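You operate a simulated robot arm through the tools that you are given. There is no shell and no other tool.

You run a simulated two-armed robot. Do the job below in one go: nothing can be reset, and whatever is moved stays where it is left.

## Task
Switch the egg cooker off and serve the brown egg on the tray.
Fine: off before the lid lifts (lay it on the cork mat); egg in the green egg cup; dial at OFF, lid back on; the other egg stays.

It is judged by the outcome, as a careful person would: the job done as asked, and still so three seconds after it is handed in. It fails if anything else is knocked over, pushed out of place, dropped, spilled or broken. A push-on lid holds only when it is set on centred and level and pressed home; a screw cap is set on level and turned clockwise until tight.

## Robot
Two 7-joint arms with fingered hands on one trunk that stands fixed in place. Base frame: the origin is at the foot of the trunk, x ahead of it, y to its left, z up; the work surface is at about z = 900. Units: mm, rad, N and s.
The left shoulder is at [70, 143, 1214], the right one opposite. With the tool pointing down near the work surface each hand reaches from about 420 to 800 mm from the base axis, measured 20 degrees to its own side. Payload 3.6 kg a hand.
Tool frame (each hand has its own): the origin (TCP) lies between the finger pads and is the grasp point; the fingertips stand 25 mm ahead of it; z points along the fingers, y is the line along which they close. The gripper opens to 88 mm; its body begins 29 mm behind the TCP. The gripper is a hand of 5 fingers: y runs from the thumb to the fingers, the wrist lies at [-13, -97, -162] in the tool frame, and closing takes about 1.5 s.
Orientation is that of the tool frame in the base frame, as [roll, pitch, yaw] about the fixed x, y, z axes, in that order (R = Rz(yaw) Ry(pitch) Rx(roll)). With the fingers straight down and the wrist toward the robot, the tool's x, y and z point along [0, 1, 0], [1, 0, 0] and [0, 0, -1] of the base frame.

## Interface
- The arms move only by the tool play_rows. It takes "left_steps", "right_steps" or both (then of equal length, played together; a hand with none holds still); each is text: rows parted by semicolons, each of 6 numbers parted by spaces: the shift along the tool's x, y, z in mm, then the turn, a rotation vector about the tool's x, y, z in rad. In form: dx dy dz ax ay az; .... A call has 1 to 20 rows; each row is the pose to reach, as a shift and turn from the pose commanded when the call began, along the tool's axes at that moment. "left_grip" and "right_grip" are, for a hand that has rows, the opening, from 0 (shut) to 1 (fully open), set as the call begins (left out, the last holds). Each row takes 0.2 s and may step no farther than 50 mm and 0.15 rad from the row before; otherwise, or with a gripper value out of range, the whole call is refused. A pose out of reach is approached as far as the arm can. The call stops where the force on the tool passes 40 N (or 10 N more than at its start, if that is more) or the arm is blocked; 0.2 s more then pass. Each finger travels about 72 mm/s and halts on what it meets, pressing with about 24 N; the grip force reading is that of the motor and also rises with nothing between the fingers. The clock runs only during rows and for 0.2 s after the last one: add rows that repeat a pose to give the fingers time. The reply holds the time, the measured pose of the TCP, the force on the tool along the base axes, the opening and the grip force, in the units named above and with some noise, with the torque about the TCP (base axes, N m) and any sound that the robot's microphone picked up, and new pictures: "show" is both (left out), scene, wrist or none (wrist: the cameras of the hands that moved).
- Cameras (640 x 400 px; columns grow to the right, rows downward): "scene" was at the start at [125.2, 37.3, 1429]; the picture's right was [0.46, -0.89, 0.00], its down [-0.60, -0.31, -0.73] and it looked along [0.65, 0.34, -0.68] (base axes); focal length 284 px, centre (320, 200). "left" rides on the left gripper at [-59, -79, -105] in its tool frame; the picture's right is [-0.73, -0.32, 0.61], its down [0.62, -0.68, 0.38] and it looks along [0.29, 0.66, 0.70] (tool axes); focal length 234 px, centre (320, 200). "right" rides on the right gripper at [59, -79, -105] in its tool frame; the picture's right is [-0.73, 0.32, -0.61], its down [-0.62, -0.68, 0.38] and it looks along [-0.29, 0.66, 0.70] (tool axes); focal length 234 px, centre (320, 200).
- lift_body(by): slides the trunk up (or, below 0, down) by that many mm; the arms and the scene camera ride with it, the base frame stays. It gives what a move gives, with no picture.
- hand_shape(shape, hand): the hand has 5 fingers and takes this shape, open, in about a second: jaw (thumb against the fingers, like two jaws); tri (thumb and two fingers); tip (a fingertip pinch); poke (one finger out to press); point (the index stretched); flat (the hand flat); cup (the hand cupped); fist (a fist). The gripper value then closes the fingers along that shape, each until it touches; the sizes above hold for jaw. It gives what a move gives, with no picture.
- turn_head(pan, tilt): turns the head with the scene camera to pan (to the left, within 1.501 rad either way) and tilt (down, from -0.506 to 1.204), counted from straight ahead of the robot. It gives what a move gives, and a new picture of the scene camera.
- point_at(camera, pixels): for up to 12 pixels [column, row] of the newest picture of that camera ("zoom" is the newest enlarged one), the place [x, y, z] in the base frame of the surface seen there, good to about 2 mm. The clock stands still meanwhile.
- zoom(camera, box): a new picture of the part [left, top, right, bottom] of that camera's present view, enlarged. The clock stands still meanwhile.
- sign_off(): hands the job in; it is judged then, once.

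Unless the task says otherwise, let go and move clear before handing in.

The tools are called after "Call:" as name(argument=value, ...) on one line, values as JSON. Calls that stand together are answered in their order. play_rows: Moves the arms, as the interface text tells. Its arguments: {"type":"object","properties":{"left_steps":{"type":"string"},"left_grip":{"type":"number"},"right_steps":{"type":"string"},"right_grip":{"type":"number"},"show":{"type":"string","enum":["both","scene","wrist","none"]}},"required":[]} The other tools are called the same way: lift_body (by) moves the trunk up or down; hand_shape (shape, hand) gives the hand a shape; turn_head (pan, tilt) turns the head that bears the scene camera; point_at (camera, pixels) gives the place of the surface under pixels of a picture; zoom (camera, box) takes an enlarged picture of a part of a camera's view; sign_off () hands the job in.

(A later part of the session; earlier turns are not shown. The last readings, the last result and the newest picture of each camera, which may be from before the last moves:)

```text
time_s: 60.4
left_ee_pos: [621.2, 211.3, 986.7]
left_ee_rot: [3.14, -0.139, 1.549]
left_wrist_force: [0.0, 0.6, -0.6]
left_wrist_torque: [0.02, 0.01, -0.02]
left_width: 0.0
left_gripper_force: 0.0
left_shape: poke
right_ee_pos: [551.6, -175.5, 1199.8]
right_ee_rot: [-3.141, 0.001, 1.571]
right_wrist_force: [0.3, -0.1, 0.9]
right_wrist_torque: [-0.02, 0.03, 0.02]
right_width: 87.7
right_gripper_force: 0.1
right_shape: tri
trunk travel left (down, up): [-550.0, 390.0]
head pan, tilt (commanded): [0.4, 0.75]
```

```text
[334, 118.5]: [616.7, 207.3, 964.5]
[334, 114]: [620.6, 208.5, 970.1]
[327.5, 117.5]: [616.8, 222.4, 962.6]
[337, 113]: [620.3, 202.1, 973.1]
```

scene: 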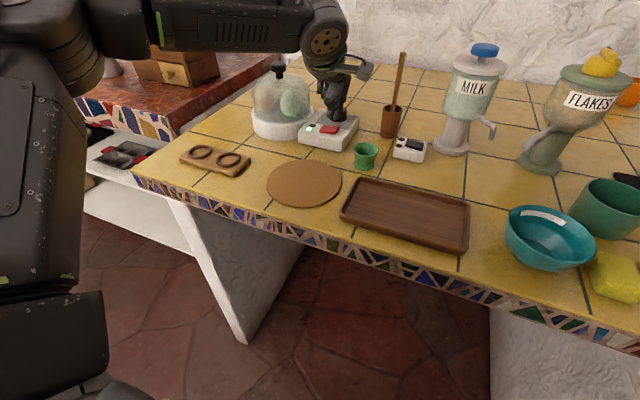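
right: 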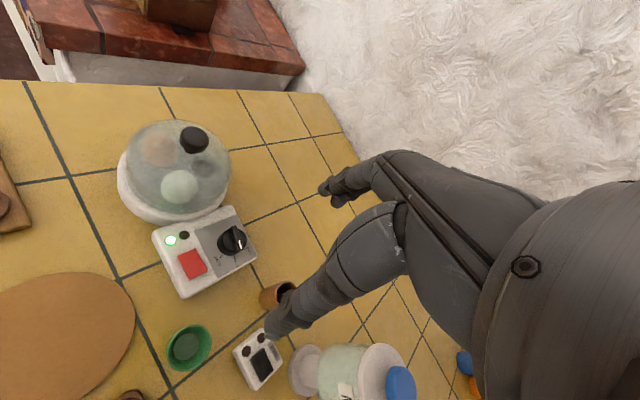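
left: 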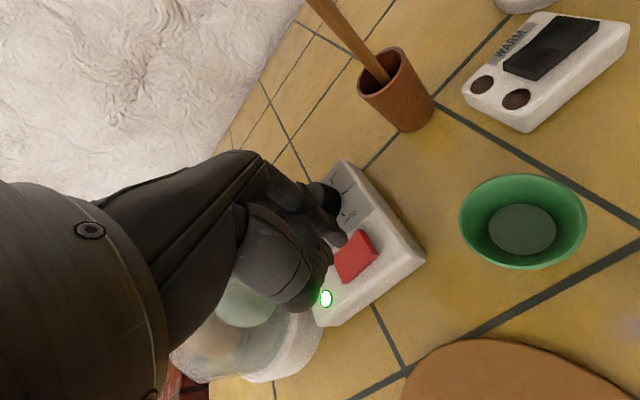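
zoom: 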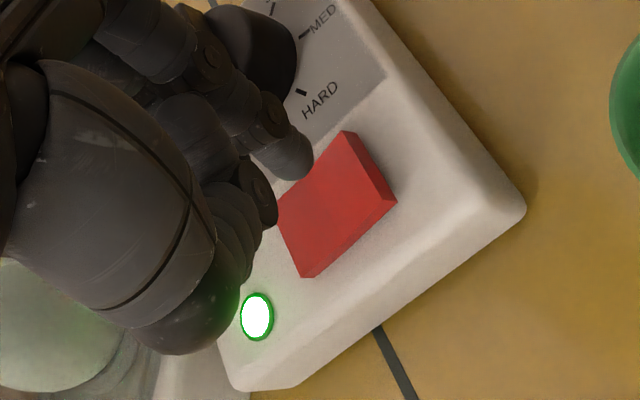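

Index tip is centred at about (619,207) with its end near z 961. I'll shift 4 mm right and press straight down in 2 mm steps to about 5 mm past first contact, then come back up.

Call:
play_rows(left_steps="-4 0 -0.5 0 0 0; -6 0 13.4 0 0 0; -6.5 0 17.3 0 0 0; -6.8 0 19.3 0 0 0; -7.1 0 21.3 0 0 0; -7.4 0 23.3 0 0 0; -7.6 0 25.2 0 0 0; -7.6 0 25.2 0 0 0", show="none")

Call:
zoom(camera="scene", box=[290, 80, 370, 160])

Call:
zoom(camera="left", box=[260, 180, 440, 330])

```text
time_s: 62.2
left_ee_pos: [618.3, 206.5, 963.6]
left_ee_rot: [3.135, -0.139, 1.549]
left_wrist_force: [6.2, -0.2, 25.6]
left_wrist_torque: [0.14, -0.19, -0.08]
left_width: 0.0
left_gripper_force: 0.2
left_shape: poke
right_ee_pos: [549.0, -176.3, 1201.3]
right_ee_rot: [3.142, -0.003, 1.57]
right_wrist_force: [-0.2, 0.7, 0.1]
right_wrist_torque: [0.0, 0.01, -0.02]
right_width: 87.6
right_gripper_force: 0.1
right_shape: tri
trunk travel left (down, up): [-550.0, 390.0]
head pan, tilt (commanded): [0.4, 0.75]
```

```text
5.00 times, centred on (330, 120) of scene
```

zoom: 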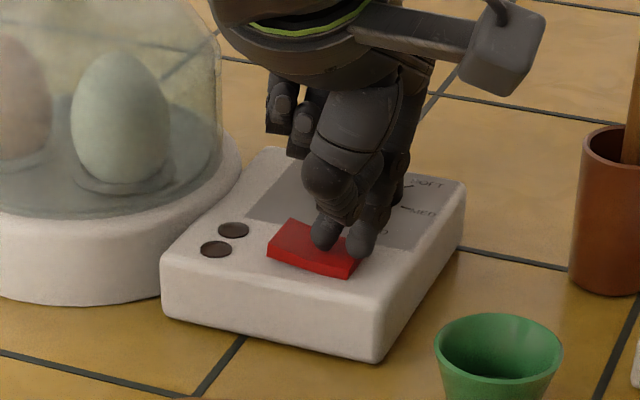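

```text
2.67 times, centred on (350, 255) of left
```

zoom: 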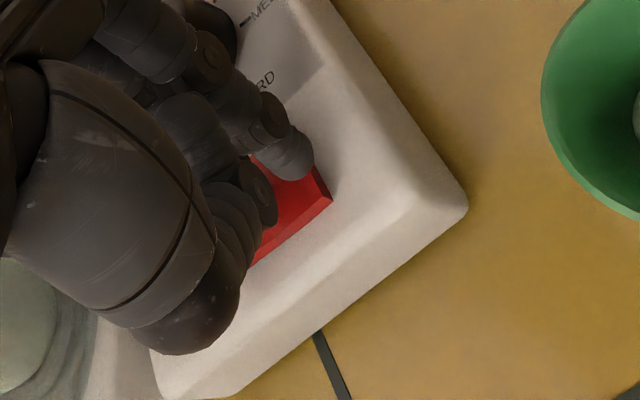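

The green lamp has gone out: the cooker is off. I'll lift straight up, undo the tilt, and check the dial and the rocker.

Call:
play_rows(left_steps="2.8 0 -20 0 0 0; 7 0 -49 0 0 0; 13 0 -95 0 -0.07 0; 13 0 -120 0 -0.139 0; 13 0 -120 0 -0.139 0", show="both")

Call:
zoom(camera="left", box=[320, 180, 440, 310])

Call:
zoom(camera="scene", box=[240, 60, 370, 160])

```text
time_s: 63.4
left_ee_pos: [623.0, 202.9, 1080.3]
left_ee_rot: [3.14, 0.0, 1.548]
left_wrist_force: [-0.4, -0.3, 0.2]
left_wrist_torque: [-0.01, -0.03, 0.01]
left_width: 0.1
left_gripper_force: 0.0
left_shape: poke
right_ee_pos: [551.7, -175.5, 1199.7]
right_ee_rot: [-3.14, 0.002, 1.571]
right_wrist_force: [0.0, 0.4, -0.7]
right_wrist_torque: [-0.03, -0.01, -0.02]
right_width: 87.7
right_gripper_force: 0.0
right_shape: tri
trunk travel left (down, up): [-550.0, 390.0]
head pan, tilt (commanded): [0.4, 0.75]
```

scene: 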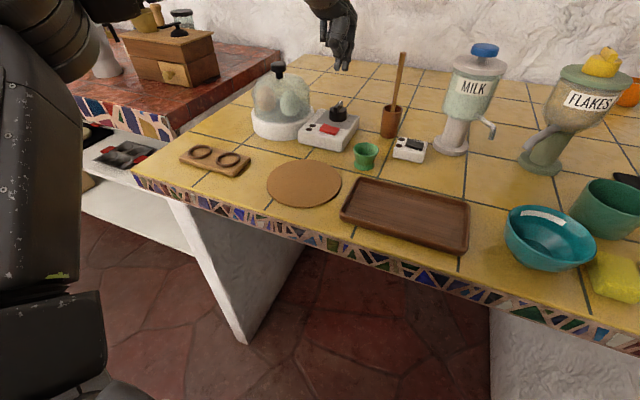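
left: 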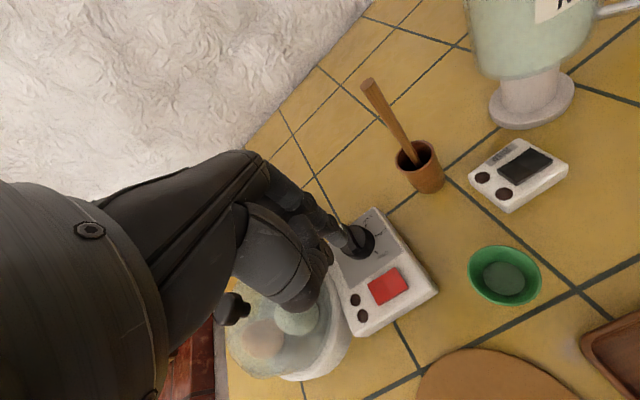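

```text
3.08 times, centred on (380, 245) of left
```

zoom: 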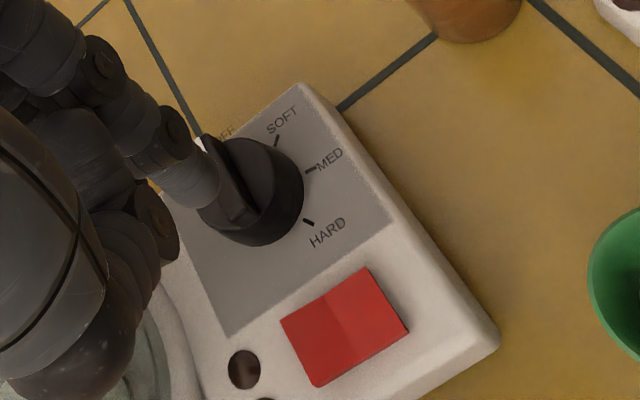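

```text
4.00 times, centred on (305, 110) of scene
```

zoom: 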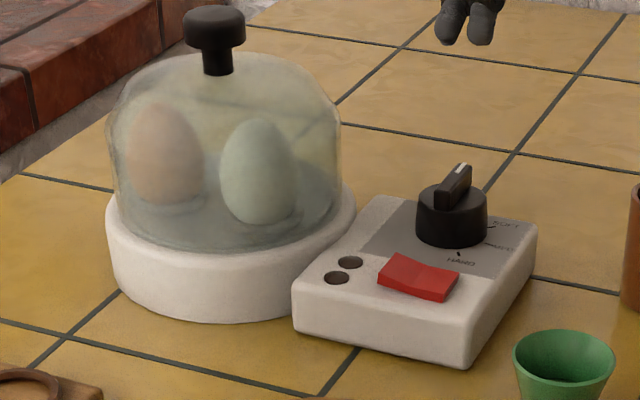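

The lamp is out, the rocker is flipped, and the dial is at OFF. Now I'll raise the trunk back to its starting height and look down at the cup, tray and mat for the next steps.

Call:
lift_body(by=200)

Call:
hand_shape(hand="left", shape="tri")

Call:
turn_head(pan=0.35, tilt=0.85)

```text
time_s: 65.6
left_ee_pos: [623.8, 202.6, 1279.3]
left_ee_rot: [3.139, -0.001, 1.55]
left_wrist_force: [0.4, 0.3, -0.3]
left_wrist_torque: [-0.02, -0.02, 0.04]
left_width: 0.0
left_gripper_force: 0.0
left_shape: poke
right_ee_pos: [550.8, -175.5, 1398.7]
right_ee_rot: [3.141, 0.001, 1.569]
right_wrist_force: [0.4, -0.3, 0.3]
right_wrist_torque: [-0.02, -0.03, -0.04]
right_width: 87.7
right_gripper_force: 0.1
right_shape: tri
trunk travel left (down, up): [-750.0, 190.0]
head pan, tilt (commanded): [0.4, 0.75]
```

```text
time_s: 66.5
left_ee_pos: [623.7, 203.1, 1279.4]
left_ee_rot: [3.139, -0.001, 1.551]
left_wrist_force: [0.1, 0.8, 0.2]
left_wrist_torque: [0.02, 0.0, 0.02]
left_width: 88.0
left_gripper_force: 0.0
left_shape: tri
right_ee_pos: [551.4, -174.8, 1399.7]
right_ee_rot: [3.14, 0.0, 1.568]
right_wrist_force: [-0.3, 0.8, 0.7]
right_wrist_torque: [-0.01, 0.01, -0.01]
right_width: 87.6
right_gripper_force: 0.1
right_shape: tri
trunk travel left (down, up): [-750.0, 190.0]
head pan, tilt (commanded): [0.4, 0.75]
```

```text
time_s: 67.2
left_ee_pos: [624.0, 202.1, 1280.6]
left_ee_rot: [3.141, 0.002, 1.55]
left_wrist_force: [-0.5, 0.2, 0.6]
left_wrist_torque: [0.0, 0.02, -0.01]
left_width: 88.0
left_gripper_force: 0.2
left_shape: tri
right_ee_pos: [552.6, -175.1, 1398.7]
right_ee_rot: [-3.141, 0.0, 1.572]
right_wrist_force: [-0.1, -0.6, 0.2]
right_wrist_torque: [0.01, 0.0, 0.02]
right_width: 88.0
right_gripper_force: 0.1
right_shape: tri
trunk travel left (down, up): [-750.0, 190.0]
head pan, tilt (commanded): [0.351, 0.85]
```

scene: 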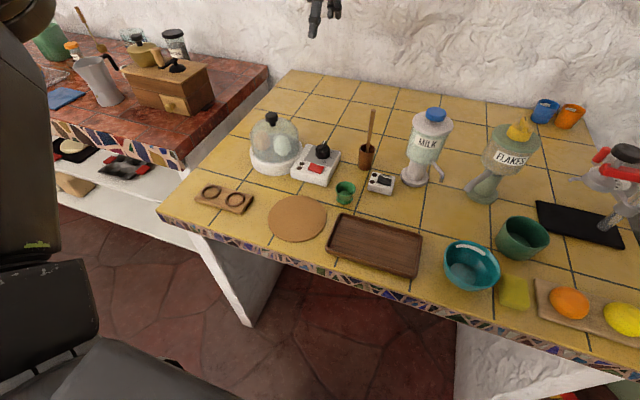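

The view is clear. I'll zoom on the cup/tray and the dial, and measure the cup rim.

Call:
zoom(camera="scene", box=[325, 170, 365, 215])

Call:
point_at(camera="zoom", pixels=[[250, 125], [395, 125], [322, 95], [322, 160], [322, 130], [322, 250], [322, 300], [265, 280], [380, 280], [240, 110], [405, 115]])

Call:
zoom(camera="scene", box=[290, 130, 350, 190])

```text
8.89 times, centred on (345, 192) of scene
```

zoom: 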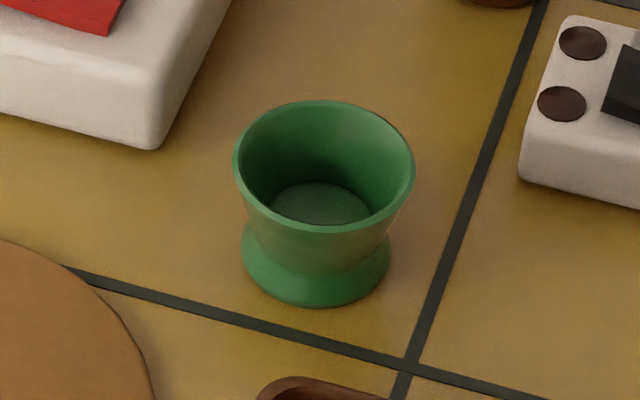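

```text
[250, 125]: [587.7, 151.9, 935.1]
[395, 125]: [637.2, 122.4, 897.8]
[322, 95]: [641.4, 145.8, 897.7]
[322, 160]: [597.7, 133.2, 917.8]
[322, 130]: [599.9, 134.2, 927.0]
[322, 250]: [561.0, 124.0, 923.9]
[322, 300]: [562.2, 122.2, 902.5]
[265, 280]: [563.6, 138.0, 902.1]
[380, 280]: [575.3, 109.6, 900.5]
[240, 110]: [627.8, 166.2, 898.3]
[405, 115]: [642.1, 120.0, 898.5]
```

```text
6.67 times, centred on (320, 160) of scene
```

zoom: 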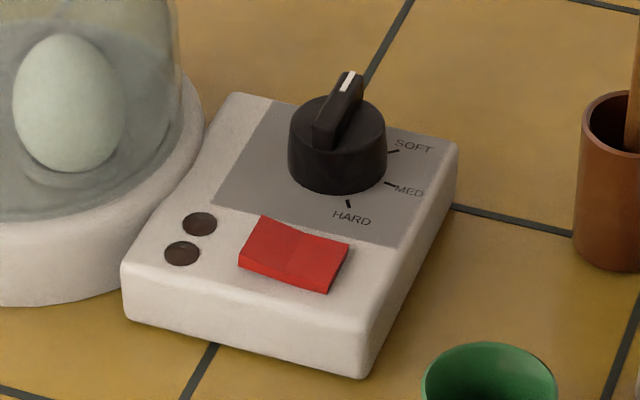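

Lamps dark, dial on OFF. I'll measure the cup's rim points for its centre and the tray's inside.

Call:
point_at(camera="scene", pixels=[[336.0, 188.4], [355.0, 188.9], [345.2, 195.0], [345.2, 181.5], [345, 192.5], [375, 245], [345, 228], [405, 250], [335, 245], [395, 268], [338, 216], [421, 234]])

Call:
zoom(camera="scene", box=[315, 200, 435, 285])

```text
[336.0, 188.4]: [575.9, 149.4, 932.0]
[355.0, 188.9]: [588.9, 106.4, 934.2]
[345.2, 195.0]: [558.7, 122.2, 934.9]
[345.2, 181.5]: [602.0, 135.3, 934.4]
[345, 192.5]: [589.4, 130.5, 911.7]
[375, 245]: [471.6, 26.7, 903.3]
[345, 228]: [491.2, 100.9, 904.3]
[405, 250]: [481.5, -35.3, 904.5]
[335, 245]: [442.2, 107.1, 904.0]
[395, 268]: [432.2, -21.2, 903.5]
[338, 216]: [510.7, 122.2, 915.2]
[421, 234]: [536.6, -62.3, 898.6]
```

```text
4.71 times, centred on (375, 242) of scene
```

zoom: 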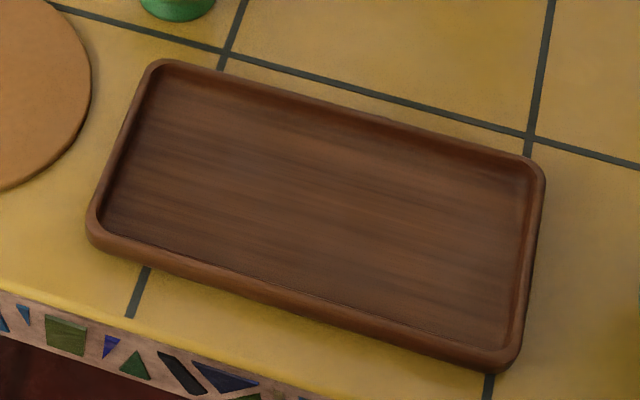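

The cup's centre is (581,128.3), rim Ø45 at z 935; the tray floor is z≈904. I'll move the left hand away and bring the right hand above the cup with heading +20°.

Call:
play_rows(left_steps="33 -25 0 0 0 0; 65 -50 0 0 0 0; 98 -75 0 0 0 0; 130 -100 0 0 0 0; 163 -125 0 0 0 0; 196 -150 0 0 0 0; 228 -174 0 0 0 0; 228 -174 0 0 0 0; 228 -174 0 0 0 0; 228 -174 0 0 0 0; 228 -174 0 0 0 0", right_steps="30 3 20 0 0 -0.035; 61 6 40 0 0 -0.07; 91 9 60 0 0 -0.105; 121 12 80 0 0 -0.14; 152 15 100 0 0 -0.175; 182 17 120 0 0 -0.21; 212 20 140 0 0 -0.245; 242 23 160 0 0 -0.28; 273 26 180 0 0 -0.315; 303 29 200 0 0 -0.35; 303 29 200 0 0 -0.35", right_grip=0.8, show="both")

```text
time_s: 69.6
left_ee_pos: [453.8, 435.7, 1280.7]
left_ee_rot: [3.141, -0.001, 1.549]
left_wrist_force: [0.4, 0.2, 1.2]
left_wrist_torque: [-0.01, 0.01, -0.04]
left_width: 87.8
left_gripper_force: 0.0
left_shape: tri
right_ee_pos: [578.9, 126.8, 1200.1]
right_ee_rot: [3.141, 0.0, 1.922]
right_wrist_force: [0.2, -0.2, 0.3]
right_wrist_torque: [0.04, 0.0, 0.02]
right_width: 70.5
right_gripper_force: 0.0
right_shape: tri
trunk travel left (down, up): [-750.0, 190.0]
head pan, tilt (commanded): [0.351, 0.85]
```

scene: 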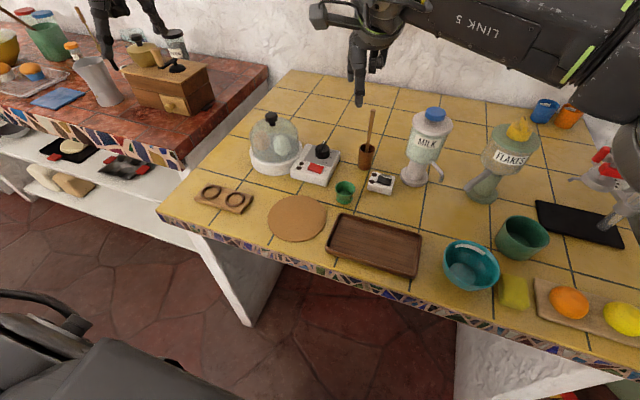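
right: 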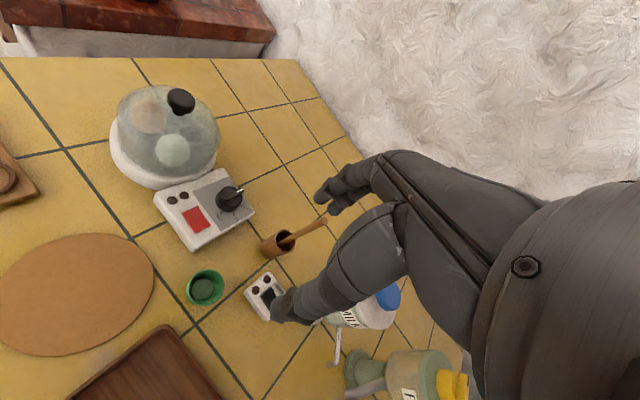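
left: 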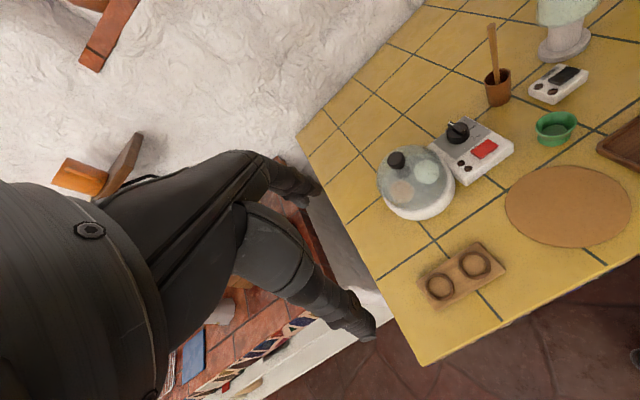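

Right is at (579,127,1200) above the cup. I'll descend to z≈985 and check alignment.

Call:
play_rows(right_steps="0.7 2.5 43 0 0 0; 0.7 2.5 86 0 0 0; 0.7 2.5 129 0 0 0; 0.7 2.5 172 0 0 0; 0.7 2.5 212 0 0 0; 0.7 2.5 212 0 0 0; 0.7 2.5 212 0 0 0", show="both")

Call:
zoom(camera="right", box=[180, 150, 400, 360])

Call:
zoom(camera="scene", box=[310, 120, 400, 220])

```text
time_s: 71.2
left_ee_pos: [452.7, 435.3, 1280.5]
left_ee_rot: [3.138, 0.0, 1.55]
left_wrist_force: [-0.9, -0.2, -0.5]
left_wrist_torque: [0.0, -0.01, -0.01]
left_width: 87.6
left_gripper_force: 0.0
left_shape: tri
right_ee_pos: [583.3, 127.3, 990.3]
right_ee_rot: [3.14, 0.001, 1.921]
right_wrist_force: [1.3, 0.1, 0.0]
right_wrist_torque: [0.02, 0.01, -0.01]
right_width: 70.9
right_gripper_force: 0.0
right_shape: tri
trunk travel left (down, up): [-750.0, 190.0]
head pan, tilt (commanded): [0.351, 0.85]
```

scene: 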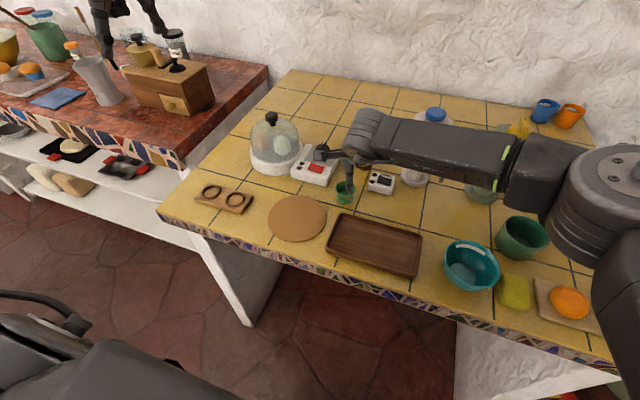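
right: 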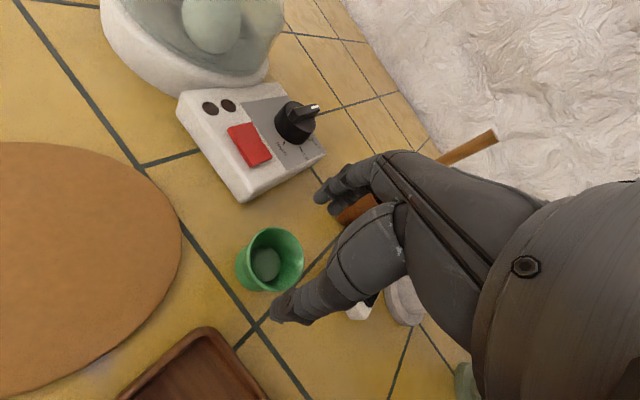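

```text
1.90 times, centred on (290, 255) of right
```

zoom: 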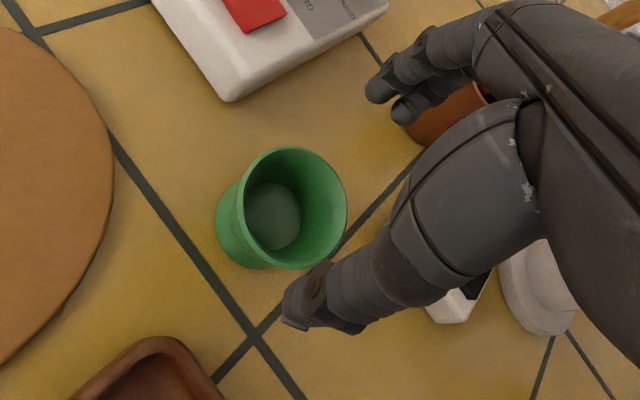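

```text
4.00 times, centred on (355, 170) of scene
```

zoom: 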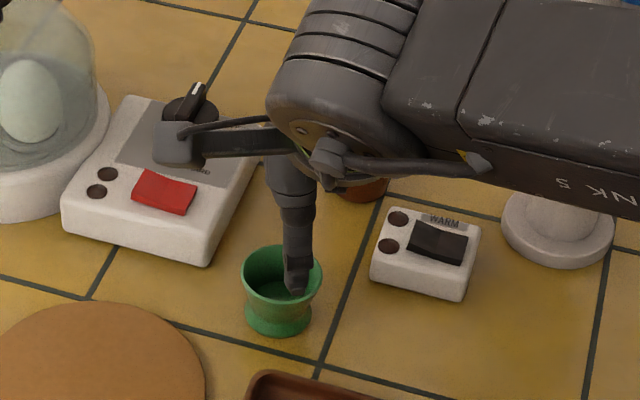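

The hand is centred over the cup (581,128). Before going lower I'll check the clearance of the right forearm above the tall items.

Call:
point_at(camera="scene", pixels=[[430, 160], [480, 185], [520, 195], [370, 160], [351, 190], [348, 178], [545, 215], [318, 155]])

Call:
point_at(camera="right", pixels=[[285, 318], [275, 305], [322, 195], [335, 208], [270, 232], [245, 285], [300, 260]])

```text
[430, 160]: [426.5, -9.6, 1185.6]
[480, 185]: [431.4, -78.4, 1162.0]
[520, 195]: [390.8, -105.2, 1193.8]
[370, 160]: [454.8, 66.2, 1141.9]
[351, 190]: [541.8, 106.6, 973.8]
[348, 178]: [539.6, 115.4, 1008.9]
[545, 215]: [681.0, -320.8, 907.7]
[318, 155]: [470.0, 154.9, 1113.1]
```

```text
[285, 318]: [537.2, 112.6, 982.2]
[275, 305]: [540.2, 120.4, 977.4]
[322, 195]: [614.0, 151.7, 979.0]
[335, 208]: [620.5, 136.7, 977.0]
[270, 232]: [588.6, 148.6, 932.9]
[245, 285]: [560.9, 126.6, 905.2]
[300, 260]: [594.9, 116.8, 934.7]
```

Forearm clears everything (surface z≥1140 over low items). I'll descend to TCP z≈932 around the cup and check.

Call:
play_rows(right_steps="-1 -1.5 20 0 0 0; -1 -1.5 40 0 0 0; -1 -1.5 52 0 0 0; -1 -1.5 58 0 0 0; -1 -1.5 58 0 0 0", show="none")

Call:
zoom(camera="right", box=[180, 150, 400, 360])

Call:
zoom(camera="scene", box=[310, 140, 390, 220])

```text
time_s: 72.4
left_ee_pos: [454.7, 436.0, 1279.9]
left_ee_rot: [3.141, -0.001, 1.551]
left_wrist_force: [-0.4, -0.4, -0.1]
left_wrist_torque: [0.03, 0.02, -0.01]
left_width: 87.7
left_gripper_force: 0.0
left_shape: tri
right_ee_pos: [581.0, 127.1, 931.1]
right_ee_rot: [3.142, 0.0, 1.921]
right_wrist_force: [-0.4, 0.1, -0.6]
right_wrist_torque: [-0.03, 0.0, -0.05]
right_width: 70.6
right_gripper_force: 0.1
right_shape: tri
trunk travel left (down, up): [-750.0, 190.0]
head pan, tilt (commanded): [0.351, 0.85]
```

```text
1.90 times, centred on (290, 255) of right
```

zoom: 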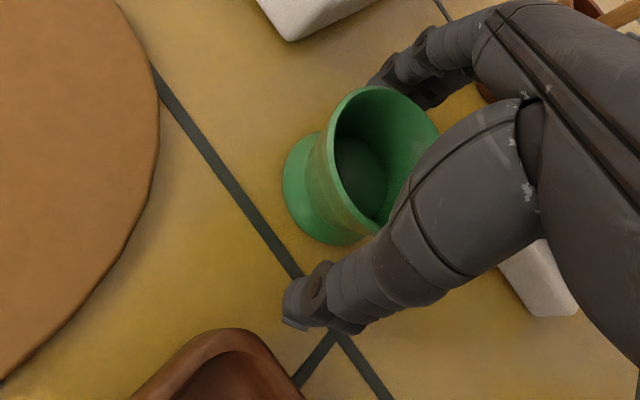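

```text
5.00 times, centred on (350, 180) of scene
```

zoom: 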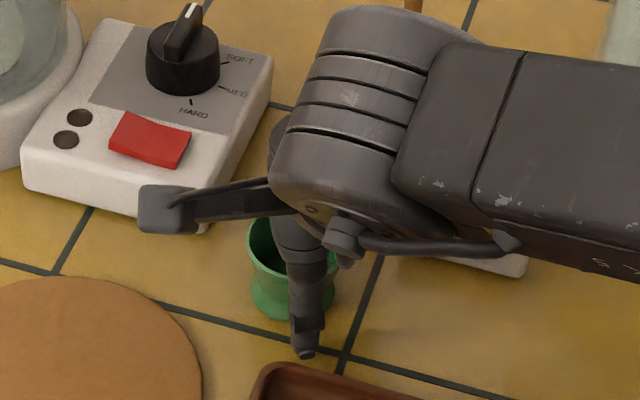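

Fingers surround the cup with no contact. I'll close on it.

Call:
play_rows(right_steps="0 0 0 0 0 0; 0 0 0 0 0 0; 0 0 0 0 0 0; 0 0 0 0 0 0; 0 0 0 0 0 0; 0 0 0 0 0 0", right_grip=0.25, show="none")

Call:
zoom(camera="right", box=[180, 150, 400, 360])

Call:
zoom(camera="scene", box=[310, 140, 390, 220])

```text
time_s: 73.8
left_ee_pos: [454.1, 437.0, 1280.0]
left_ee_rot: [3.141, 0.0, 1.549]
left_wrist_force: [0.6, -0.1, -0.6]
left_wrist_torque: [0.03, -0.02, -0.02]
left_width: 87.7
left_gripper_force: 0.1
left_shape: tri
right_ee_pos: [582.1, 126.9, 930.3]
right_ee_rot: [-3.141, 0.0, 1.921]
right_wrist_force: [-0.7, 1.1, -0.2]
right_wrist_torque: [0.04, -0.06, -0.03]
right_width: 29.5
right_gripper_force: 24.1
right_shape: tri
trunk travel left (down, up): [-750.0, 190.0]
head pan, tilt (commanded): [0.351, 0.85]
```

```text
1.90 times, centred on (290, 255) of right
```

zoom: 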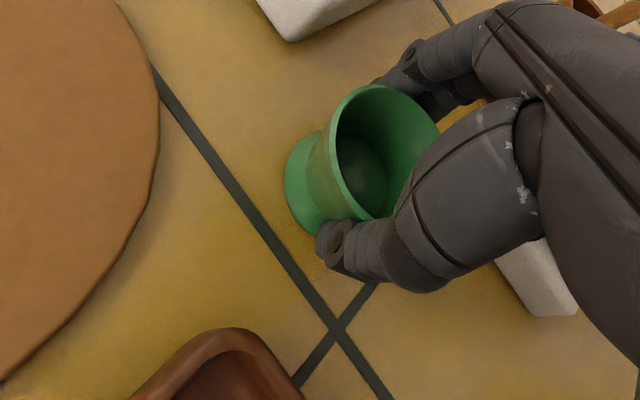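

```text
5.00 times, centred on (350, 180) of scene
```

zoom: 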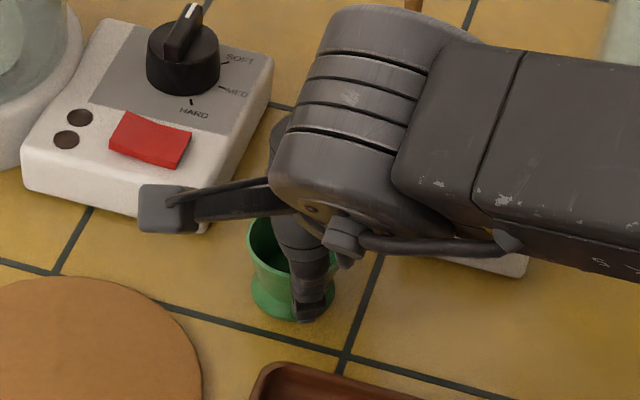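

The cup is held (24 N). I'll lift 70 mm, carry it over the tray to (470,50) and turn the hand to +80° so the fingers open along the tray's long side.

Call:
play_rows(right_steps="0 0 -20 0 0 0; 0 0 -45 0 0 0; 0 0 -70 0 0 0; -4.8 -18.8 -70 0 0 -0.15; -9.6 -37.6 -70 0 0 -0.3; -14.4 -56.4 -70 0 0 -0.45; -19.2 -75.2 -70 0 0 -0.6; -24 -94 -70 0 0 -0.75; -28.8 -112.8 -70 0 0 -0.9; -33.8 -131.7 -70 0 0 -1.05; -33.8 -131.7 -70 0 0 -1.05", show="both")

```text
time_s: 76.2
left_ee_pos: [454.9, 436.8, 1280.5]
left_ee_rot: [3.141, -0.001, 1.551]
left_wrist_force: [-0.2, 0.0, -0.3]
left_wrist_torque: [-0.03, -0.05, -0.02]
left_width: 87.8
left_gripper_force: 0.1
left_shape: tri
right_ee_pos: [490.5, 64.4, 999.3]
right_ee_rot: [-3.141, -0.001, 2.77]
right_wrist_force: [0.3, -1.0, -0.9]
right_wrist_torque: [0.0, -0.05, -0.02]
right_width: 29.1
right_gripper_force: 23.8
right_shape: tri
right hand out of reach, approached as far as the arm can: row 9, 10, 11
trunk travel left (down, up): [-750.0, 190.0]
head pan, tilt (commanded): [0.351, 0.85]
```

scene: 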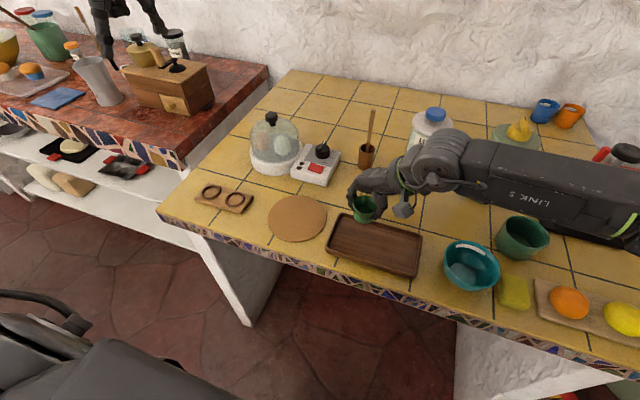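
right: 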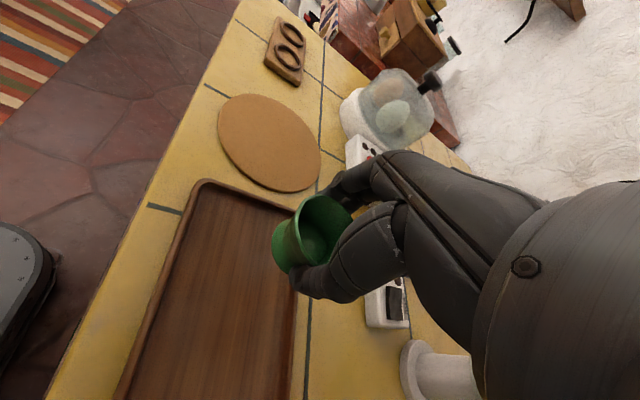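

The turn tops out near 69°. I'll back off to 60° and go to (470,50), then check the forearm's clearance before lowering.

Call:
play_rows(right_steps="7 -10 0 0 0 0.075; 14 -21 0 0 0 0.15; 14 -21 0 0 0 0.15; 14 -21 0 0 0 0.15", show="both")

Call:
zoom(camera="scene", box=[310, 120, 560, 300])

```text
time_s: 77.2
left_ee_pos: [454.9, 436.6, 1280.5]
left_ee_rot: [3.14, 0.0, 1.549]
left_wrist_force: [-0.3, 0.2, -0.3]
left_wrist_torque: [0.01, 0.0, 0.01]
left_width: 88.0
left_gripper_force: 0.0
left_shape: tri
right_ee_pos: [470.4, 50.3, 1000.6]
right_ee_rot: [3.141, 0.0, 2.622]
right_wrist_force: [0.5, 0.2, -1.5]
right_wrist_torque: [0.02, 0.01, -0.03]
right_width: 28.9
right_gripper_force: 24.6
right_shape: tri
trunk travel left (down, up): [-750.0, 190.0]
head pan, tilt (commanded): [0.351, 0.85]
```

scene: 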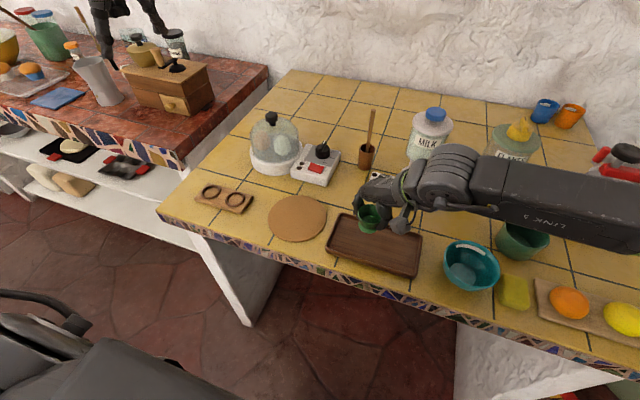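
right: 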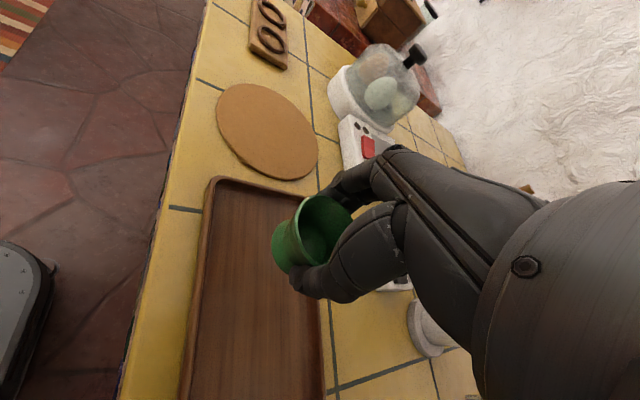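

```text
2.22 times, centred on (435, 210) of scene
```

zoom: 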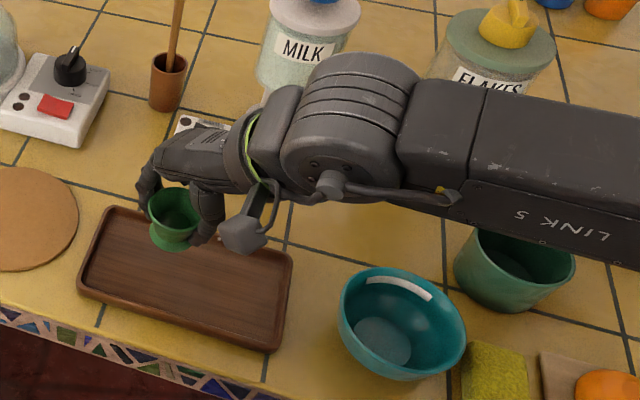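

Call:
point_at(camera="scene", pixels=[[520, 225], [550, 235], [470, 205], [600, 245], [505, 245], [548, 238], [435, 205], [400, 222], [430, 115], [520, 125]])

Call:
zoom(camera="right", box=[200, 120, 400, 400])

```text
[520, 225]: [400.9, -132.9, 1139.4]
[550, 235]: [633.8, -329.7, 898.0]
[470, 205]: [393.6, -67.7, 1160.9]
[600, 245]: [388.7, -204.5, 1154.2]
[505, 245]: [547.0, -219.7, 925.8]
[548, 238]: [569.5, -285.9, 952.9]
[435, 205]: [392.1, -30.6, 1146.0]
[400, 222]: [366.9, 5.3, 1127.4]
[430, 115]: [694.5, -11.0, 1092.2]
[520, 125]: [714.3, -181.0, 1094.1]
```

```text
1.43 times, centred on (300, 260) of right
```

zoom: 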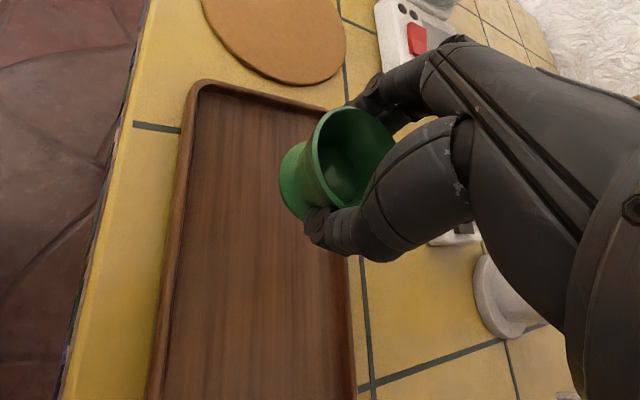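

Forearm stays above z≈1139, clear of the bowl. I'll lower the cup to the tray floor, slowing near TCP z≈936.

Call:
play_rows(right_steps="0 0 25 0 0 0; 0 0 48 0 0 0; 0 0 58 0 0 0; 0 0 62 0 0 0; 0 0 64 0 0 0; 0 0 65 0 0 0; 0 0 65 0 0 0", show="wrist")

```text
time_s: 78.8
left_ee_pos: [454.2, 435.7, 1280.8]
left_ee_rot: [3.139, -0.002, 1.55]
left_wrist_force: [0.4, 0.5, -0.3]
left_wrist_torque: [0.01, -0.01, 0.01]
left_width: 87.9
left_gripper_force: 0.2
left_shape: tri
right_ee_pos: [468.2, 50.4, 935.3]
right_ee_rot: [3.14, 0.001, 2.622]
right_wrist_force: [1.9, -0.1, 12.6]
right_wrist_torque: [0.17, -0.15, 0.01]
right_width: 29.4
right_gripper_force: 24.1
right_shape: tri
trunk travel left (down, up): [-750.0, 190.0]
head pan, tilt (commanded): [0.351, 0.85]
```

right: 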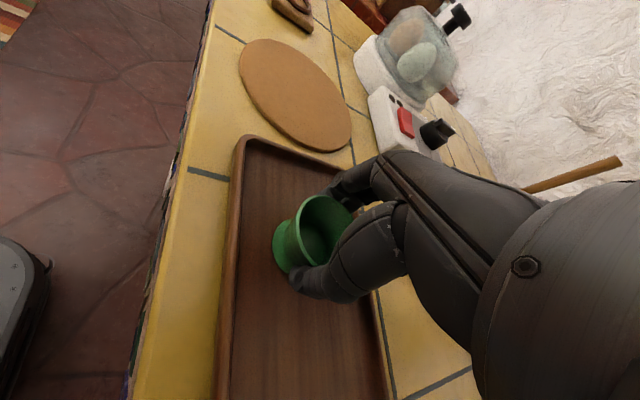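

Upward force 12.6 N shows the cup is standing on the tray floor. I'll ease 1 mm, open to about 60 mm and then lift away.

Call:
play_rows(right_steps="0 0 -1 0 0 0; 0 0 -1 0 0 0; 0 0 -1 0 0 0; 0 0 -1 0 0 0; 0 0 -1 0 0 0", right_grip=0.68, show="wrist")

Call:
zoom(camera="scene", box=[320, 170, 420, 280])

```text
time_s: 80.0
left_ee_pos: [455.2, 435.9, 1279.9]
left_ee_rot: [3.141, 0.001, 1.549]
left_wrist_force: [0.3, -0.5, 0.3]
left_wrist_torque: [-0.04, 0.03, 0.05]
left_width: 88.1
left_gripper_force: 0.0
left_shape: tri
right_ee_pos: [469.9, 49.9, 935.3]
right_ee_rot: [-3.141, -0.001, 2.622]
right_wrist_force: [0.3, 0.5, 0.1]
right_wrist_torque: [0.0, -0.01, 0.01]
right_width: 59.6
right_gripper_force: 0.1
right_shape: tri
trunk travel left (down, up): [-750.0, 190.0]
head pan, tilt (commanded): [0.351, 0.85]
```

right: 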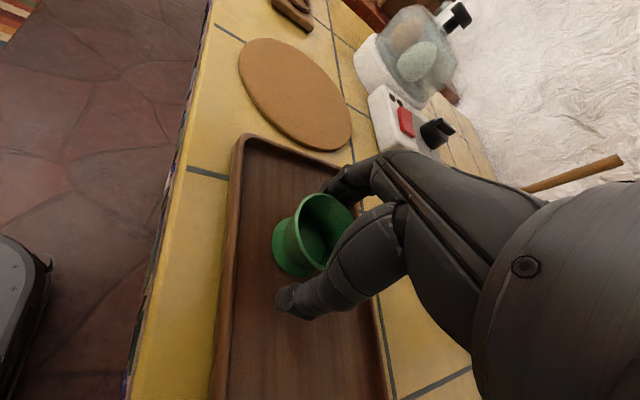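

```text
3.64 times, centred on (370, 225) of scene
```

zoom: 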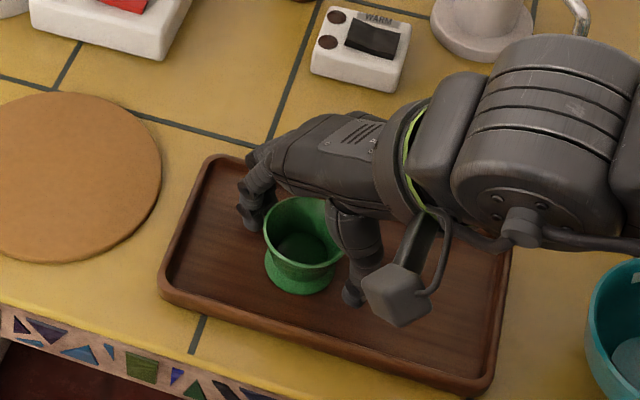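

Fingers are clear of the cup, which stands upright on the tray. I'll lift the right hand straight up and park it to the right.

Call:
play_rows(right_steps="0 0 -25 0 0 0; 0 0 -70 0 0 0; 0 0 -118 0 0 0; 0 0 -165 0 0 0; 0 0 -210 0 0 0; 0 0 -250 0 0 0; -22 -25 -260 0 0 0.15; -45 -50 -270 0 0 0.3; -68 -75 -280 0 0 0.45; -90 -100 -290 0 0 0.6; -113 -125 -295 0 0 0.75; -135 -150 -295 0 0 0.9; -158 -175 -295 0 0 1.04; -158 -175 -295 0 0 1.04", right_grip=0.68, show="scene")

Call:
zoom(camera="scene", box=[310, 120, 450, 290])

```text
time_s: 83.0
left_ee_pos: [454.9, 436.9, 1280.3]
left_ee_rot: [3.14, 0.0, 1.548]
left_wrist_force: [-0.2, 0.0, -0.7]
left_wrist_torque: [0.02, 0.02, -0.01]
left_width: 87.9
left_gripper_force: 0.0
left_shape: tri
right_ee_pos: [518.2, -177.7, 1231.8]
right_ee_rot: [-3.141, 0.0, 1.58]
right_wrist_force: [-0.6, 0.0, -0.2]
right_wrist_torque: [0.01, 0.0, 0.07]
right_width: 59.7
right_gripper_force: 0.0
right_shape: tri
trunk travel left (down, up): [-750.0, 190.0]
head pan, tilt (commanded): [0.351, 0.85]
```

scene: 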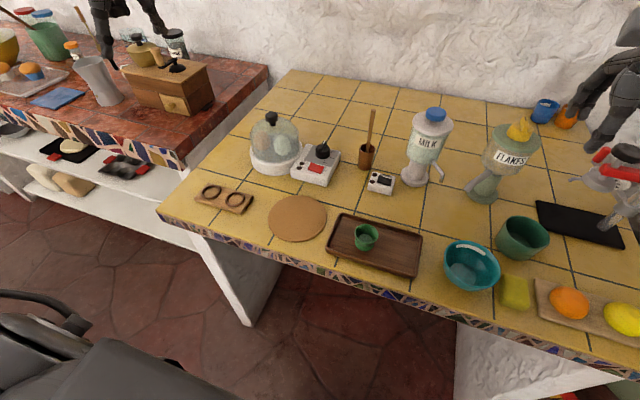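

```text
2.35 times, centred on (380, 205) of scene
```

zoom: 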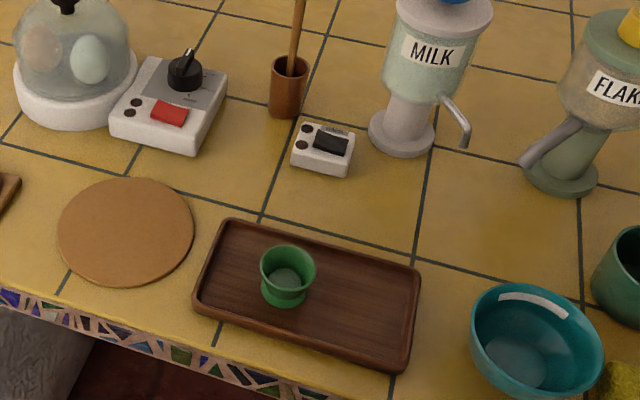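

The cup stands on the tray. Now the lid: I'll measure the knob and dome geometry exactly from the scene and left cameras.

Call:
zoom(camera="scene", box=[245, 105, 305, 175])

Call:
point_at(camera="zoom", pixels=[[235, 75], [300, 75], [268, 58], [268, 90], [268, 72], [270, 118], [150, 330], [420, 340], [260, 395], [130, 290], [95, 260], [425, 290]])

Call:
zoom(camera="left", box=[360, 130, 480, 230])

```text
5.71 times, centred on (275, 140) of scene
```

zoom: 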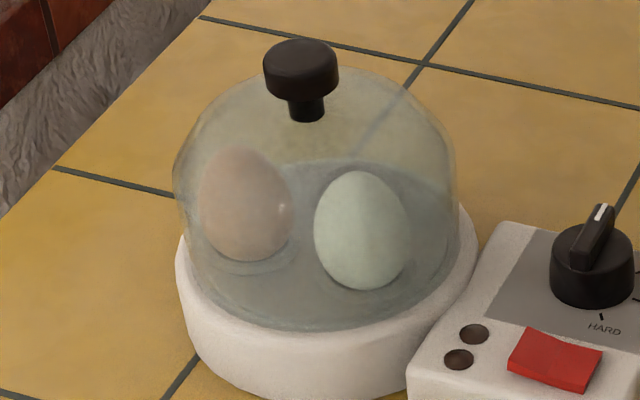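

```text
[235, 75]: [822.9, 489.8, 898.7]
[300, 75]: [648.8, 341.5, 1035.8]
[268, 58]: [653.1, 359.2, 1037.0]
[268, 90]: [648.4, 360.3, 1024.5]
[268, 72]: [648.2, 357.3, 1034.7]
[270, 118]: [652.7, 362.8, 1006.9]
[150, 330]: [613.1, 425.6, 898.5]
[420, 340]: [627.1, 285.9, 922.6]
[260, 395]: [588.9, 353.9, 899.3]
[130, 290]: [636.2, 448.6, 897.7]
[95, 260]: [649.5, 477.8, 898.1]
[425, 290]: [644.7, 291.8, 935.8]
```

```text
4.00 times, centred on (420, 180) of left
```

zoom: 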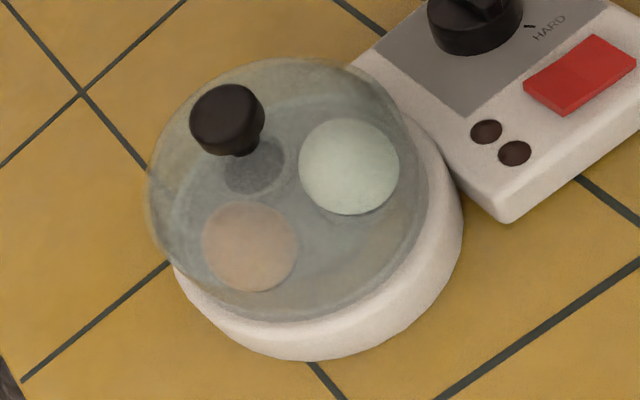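

Call:
zoom(camera="scene", box=[262, 108, 284, 128])

Call:
point_at(camera="zoom", pixels=[[160, 110], [500, 110], [330, 50], [330, 160], [330, 110], [150, 180], [500, 190], [330, 250], [330, 330], [210, 140], [450, 140]])

Call:
point_at(camera="left", pixels=[[372, 157], [377, 155], [372, 163], [384, 156], [376, 150], [378, 166], [369, 167], [445, 190], [420, 215], [455, 165], [400, 192], [425, 170]])

```text
16.00 times, centred on (273, 118) of scene
```

zoom: 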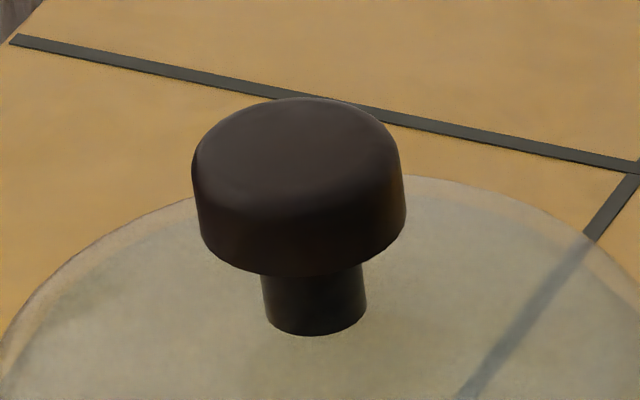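

```text
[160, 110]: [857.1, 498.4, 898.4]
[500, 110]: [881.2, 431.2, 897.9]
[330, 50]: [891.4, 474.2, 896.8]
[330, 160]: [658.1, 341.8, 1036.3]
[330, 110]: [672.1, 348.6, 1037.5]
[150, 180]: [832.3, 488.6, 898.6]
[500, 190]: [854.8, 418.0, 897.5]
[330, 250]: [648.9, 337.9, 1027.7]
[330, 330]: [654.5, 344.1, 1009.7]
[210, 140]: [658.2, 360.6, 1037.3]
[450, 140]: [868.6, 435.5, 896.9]
```

```text
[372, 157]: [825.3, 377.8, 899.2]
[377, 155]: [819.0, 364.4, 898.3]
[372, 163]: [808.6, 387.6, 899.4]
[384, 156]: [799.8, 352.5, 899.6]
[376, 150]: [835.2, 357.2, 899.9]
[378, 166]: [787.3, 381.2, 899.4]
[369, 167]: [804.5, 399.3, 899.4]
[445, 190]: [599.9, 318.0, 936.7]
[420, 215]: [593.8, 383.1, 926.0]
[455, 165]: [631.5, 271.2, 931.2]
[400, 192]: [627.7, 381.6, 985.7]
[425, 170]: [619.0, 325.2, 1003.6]
```

Call:
zoom(camera="scene", box=[262, 108, 284, 128])

Call:
point_at(camera="zoom", pixels=[[205, 165], [392, 160], [298, 104], [298, 150], [298, 195], [250, 120], [350, 120], [200, 220], [300, 265], [398, 225], [314, 325], [270, 300]])

Call:
point_at(camera="left", pixels=[[396.7, 152], [390, 156], [404, 156], [397, 162], [396, 167]])

```text
16.00 times, centred on (273, 118) of scene
```

zoom: 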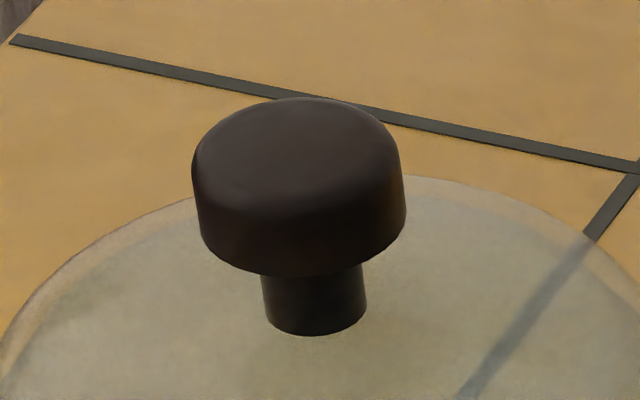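

```text
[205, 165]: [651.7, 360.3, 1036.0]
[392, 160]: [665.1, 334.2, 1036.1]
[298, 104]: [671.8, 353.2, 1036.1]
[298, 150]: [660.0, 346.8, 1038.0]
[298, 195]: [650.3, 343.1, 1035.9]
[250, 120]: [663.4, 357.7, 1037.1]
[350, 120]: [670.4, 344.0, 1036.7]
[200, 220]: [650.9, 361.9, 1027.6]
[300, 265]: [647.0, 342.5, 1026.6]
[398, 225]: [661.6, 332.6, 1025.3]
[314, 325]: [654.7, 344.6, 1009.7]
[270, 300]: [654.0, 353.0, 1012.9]
```

```text
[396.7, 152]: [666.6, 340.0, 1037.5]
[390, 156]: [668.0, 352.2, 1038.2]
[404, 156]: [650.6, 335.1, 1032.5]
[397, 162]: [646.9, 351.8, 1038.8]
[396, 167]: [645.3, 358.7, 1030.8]
```

The knob is centred at about (658.5,347.3), Ø~30, z 1022–1038, on a short stem above the dome top (z≈1009). I'll bring the left hand above it with about 62 mm opening.

Call:
play_rows(left_steps="-14 34 20 0 0 0; -28 68 45 0 0 0; -42 103 70 0 0 0; -56 137 95 0 0 0; -70 171 120 0 0 0; -85 205 150 0 0 0; -85 205 150 0 0 0; -85 205 150 0 0 0", left_grip=0.7, show="both")

```text
time_s: 84.8
left_ee_pos: [657.1, 346.2, 1131.4]
left_ee_rot: [3.141, 0.0, 1.547]
left_wrist_force: [0.0, 0.4, 0.4]
left_wrist_torque: [0.02, 0.01, -0.02]
left_width: 62.1
left_gripper_force: 0.2
left_shape: tri
right_ee_pos: [518.8, -178.4, 1231.6]
right_ee_rot: [-3.141, 0.0, 1.582]
right_wrist_force: [-0.3, 0.0, -0.3]
right_wrist_torque: [0.01, -0.02, 0.0]
right_width: 59.6
right_gripper_force: 0.1
right_shape: tri
trunk travel left (down, up): [-750.0, 190.0]
head pan, tilt (commanded): [0.351, 0.85]
```

scene: 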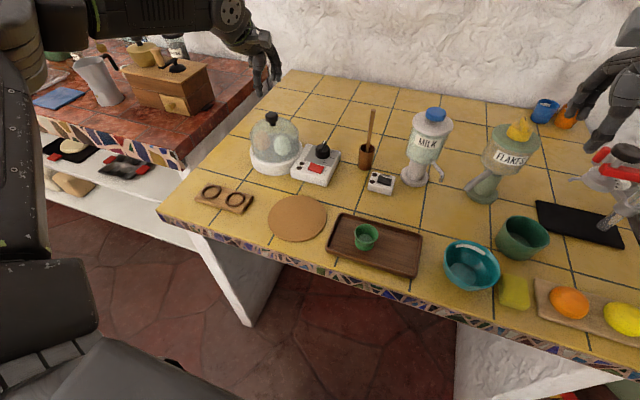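
left: 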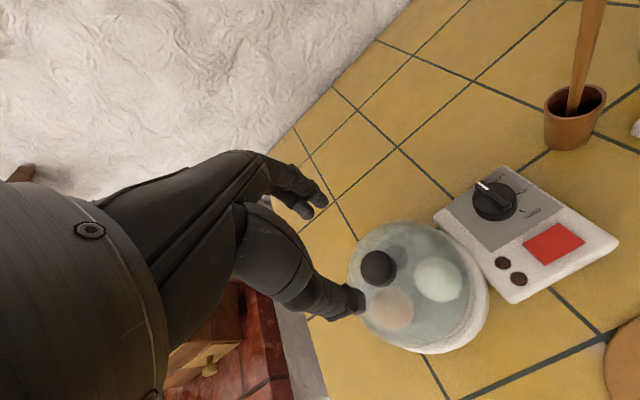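

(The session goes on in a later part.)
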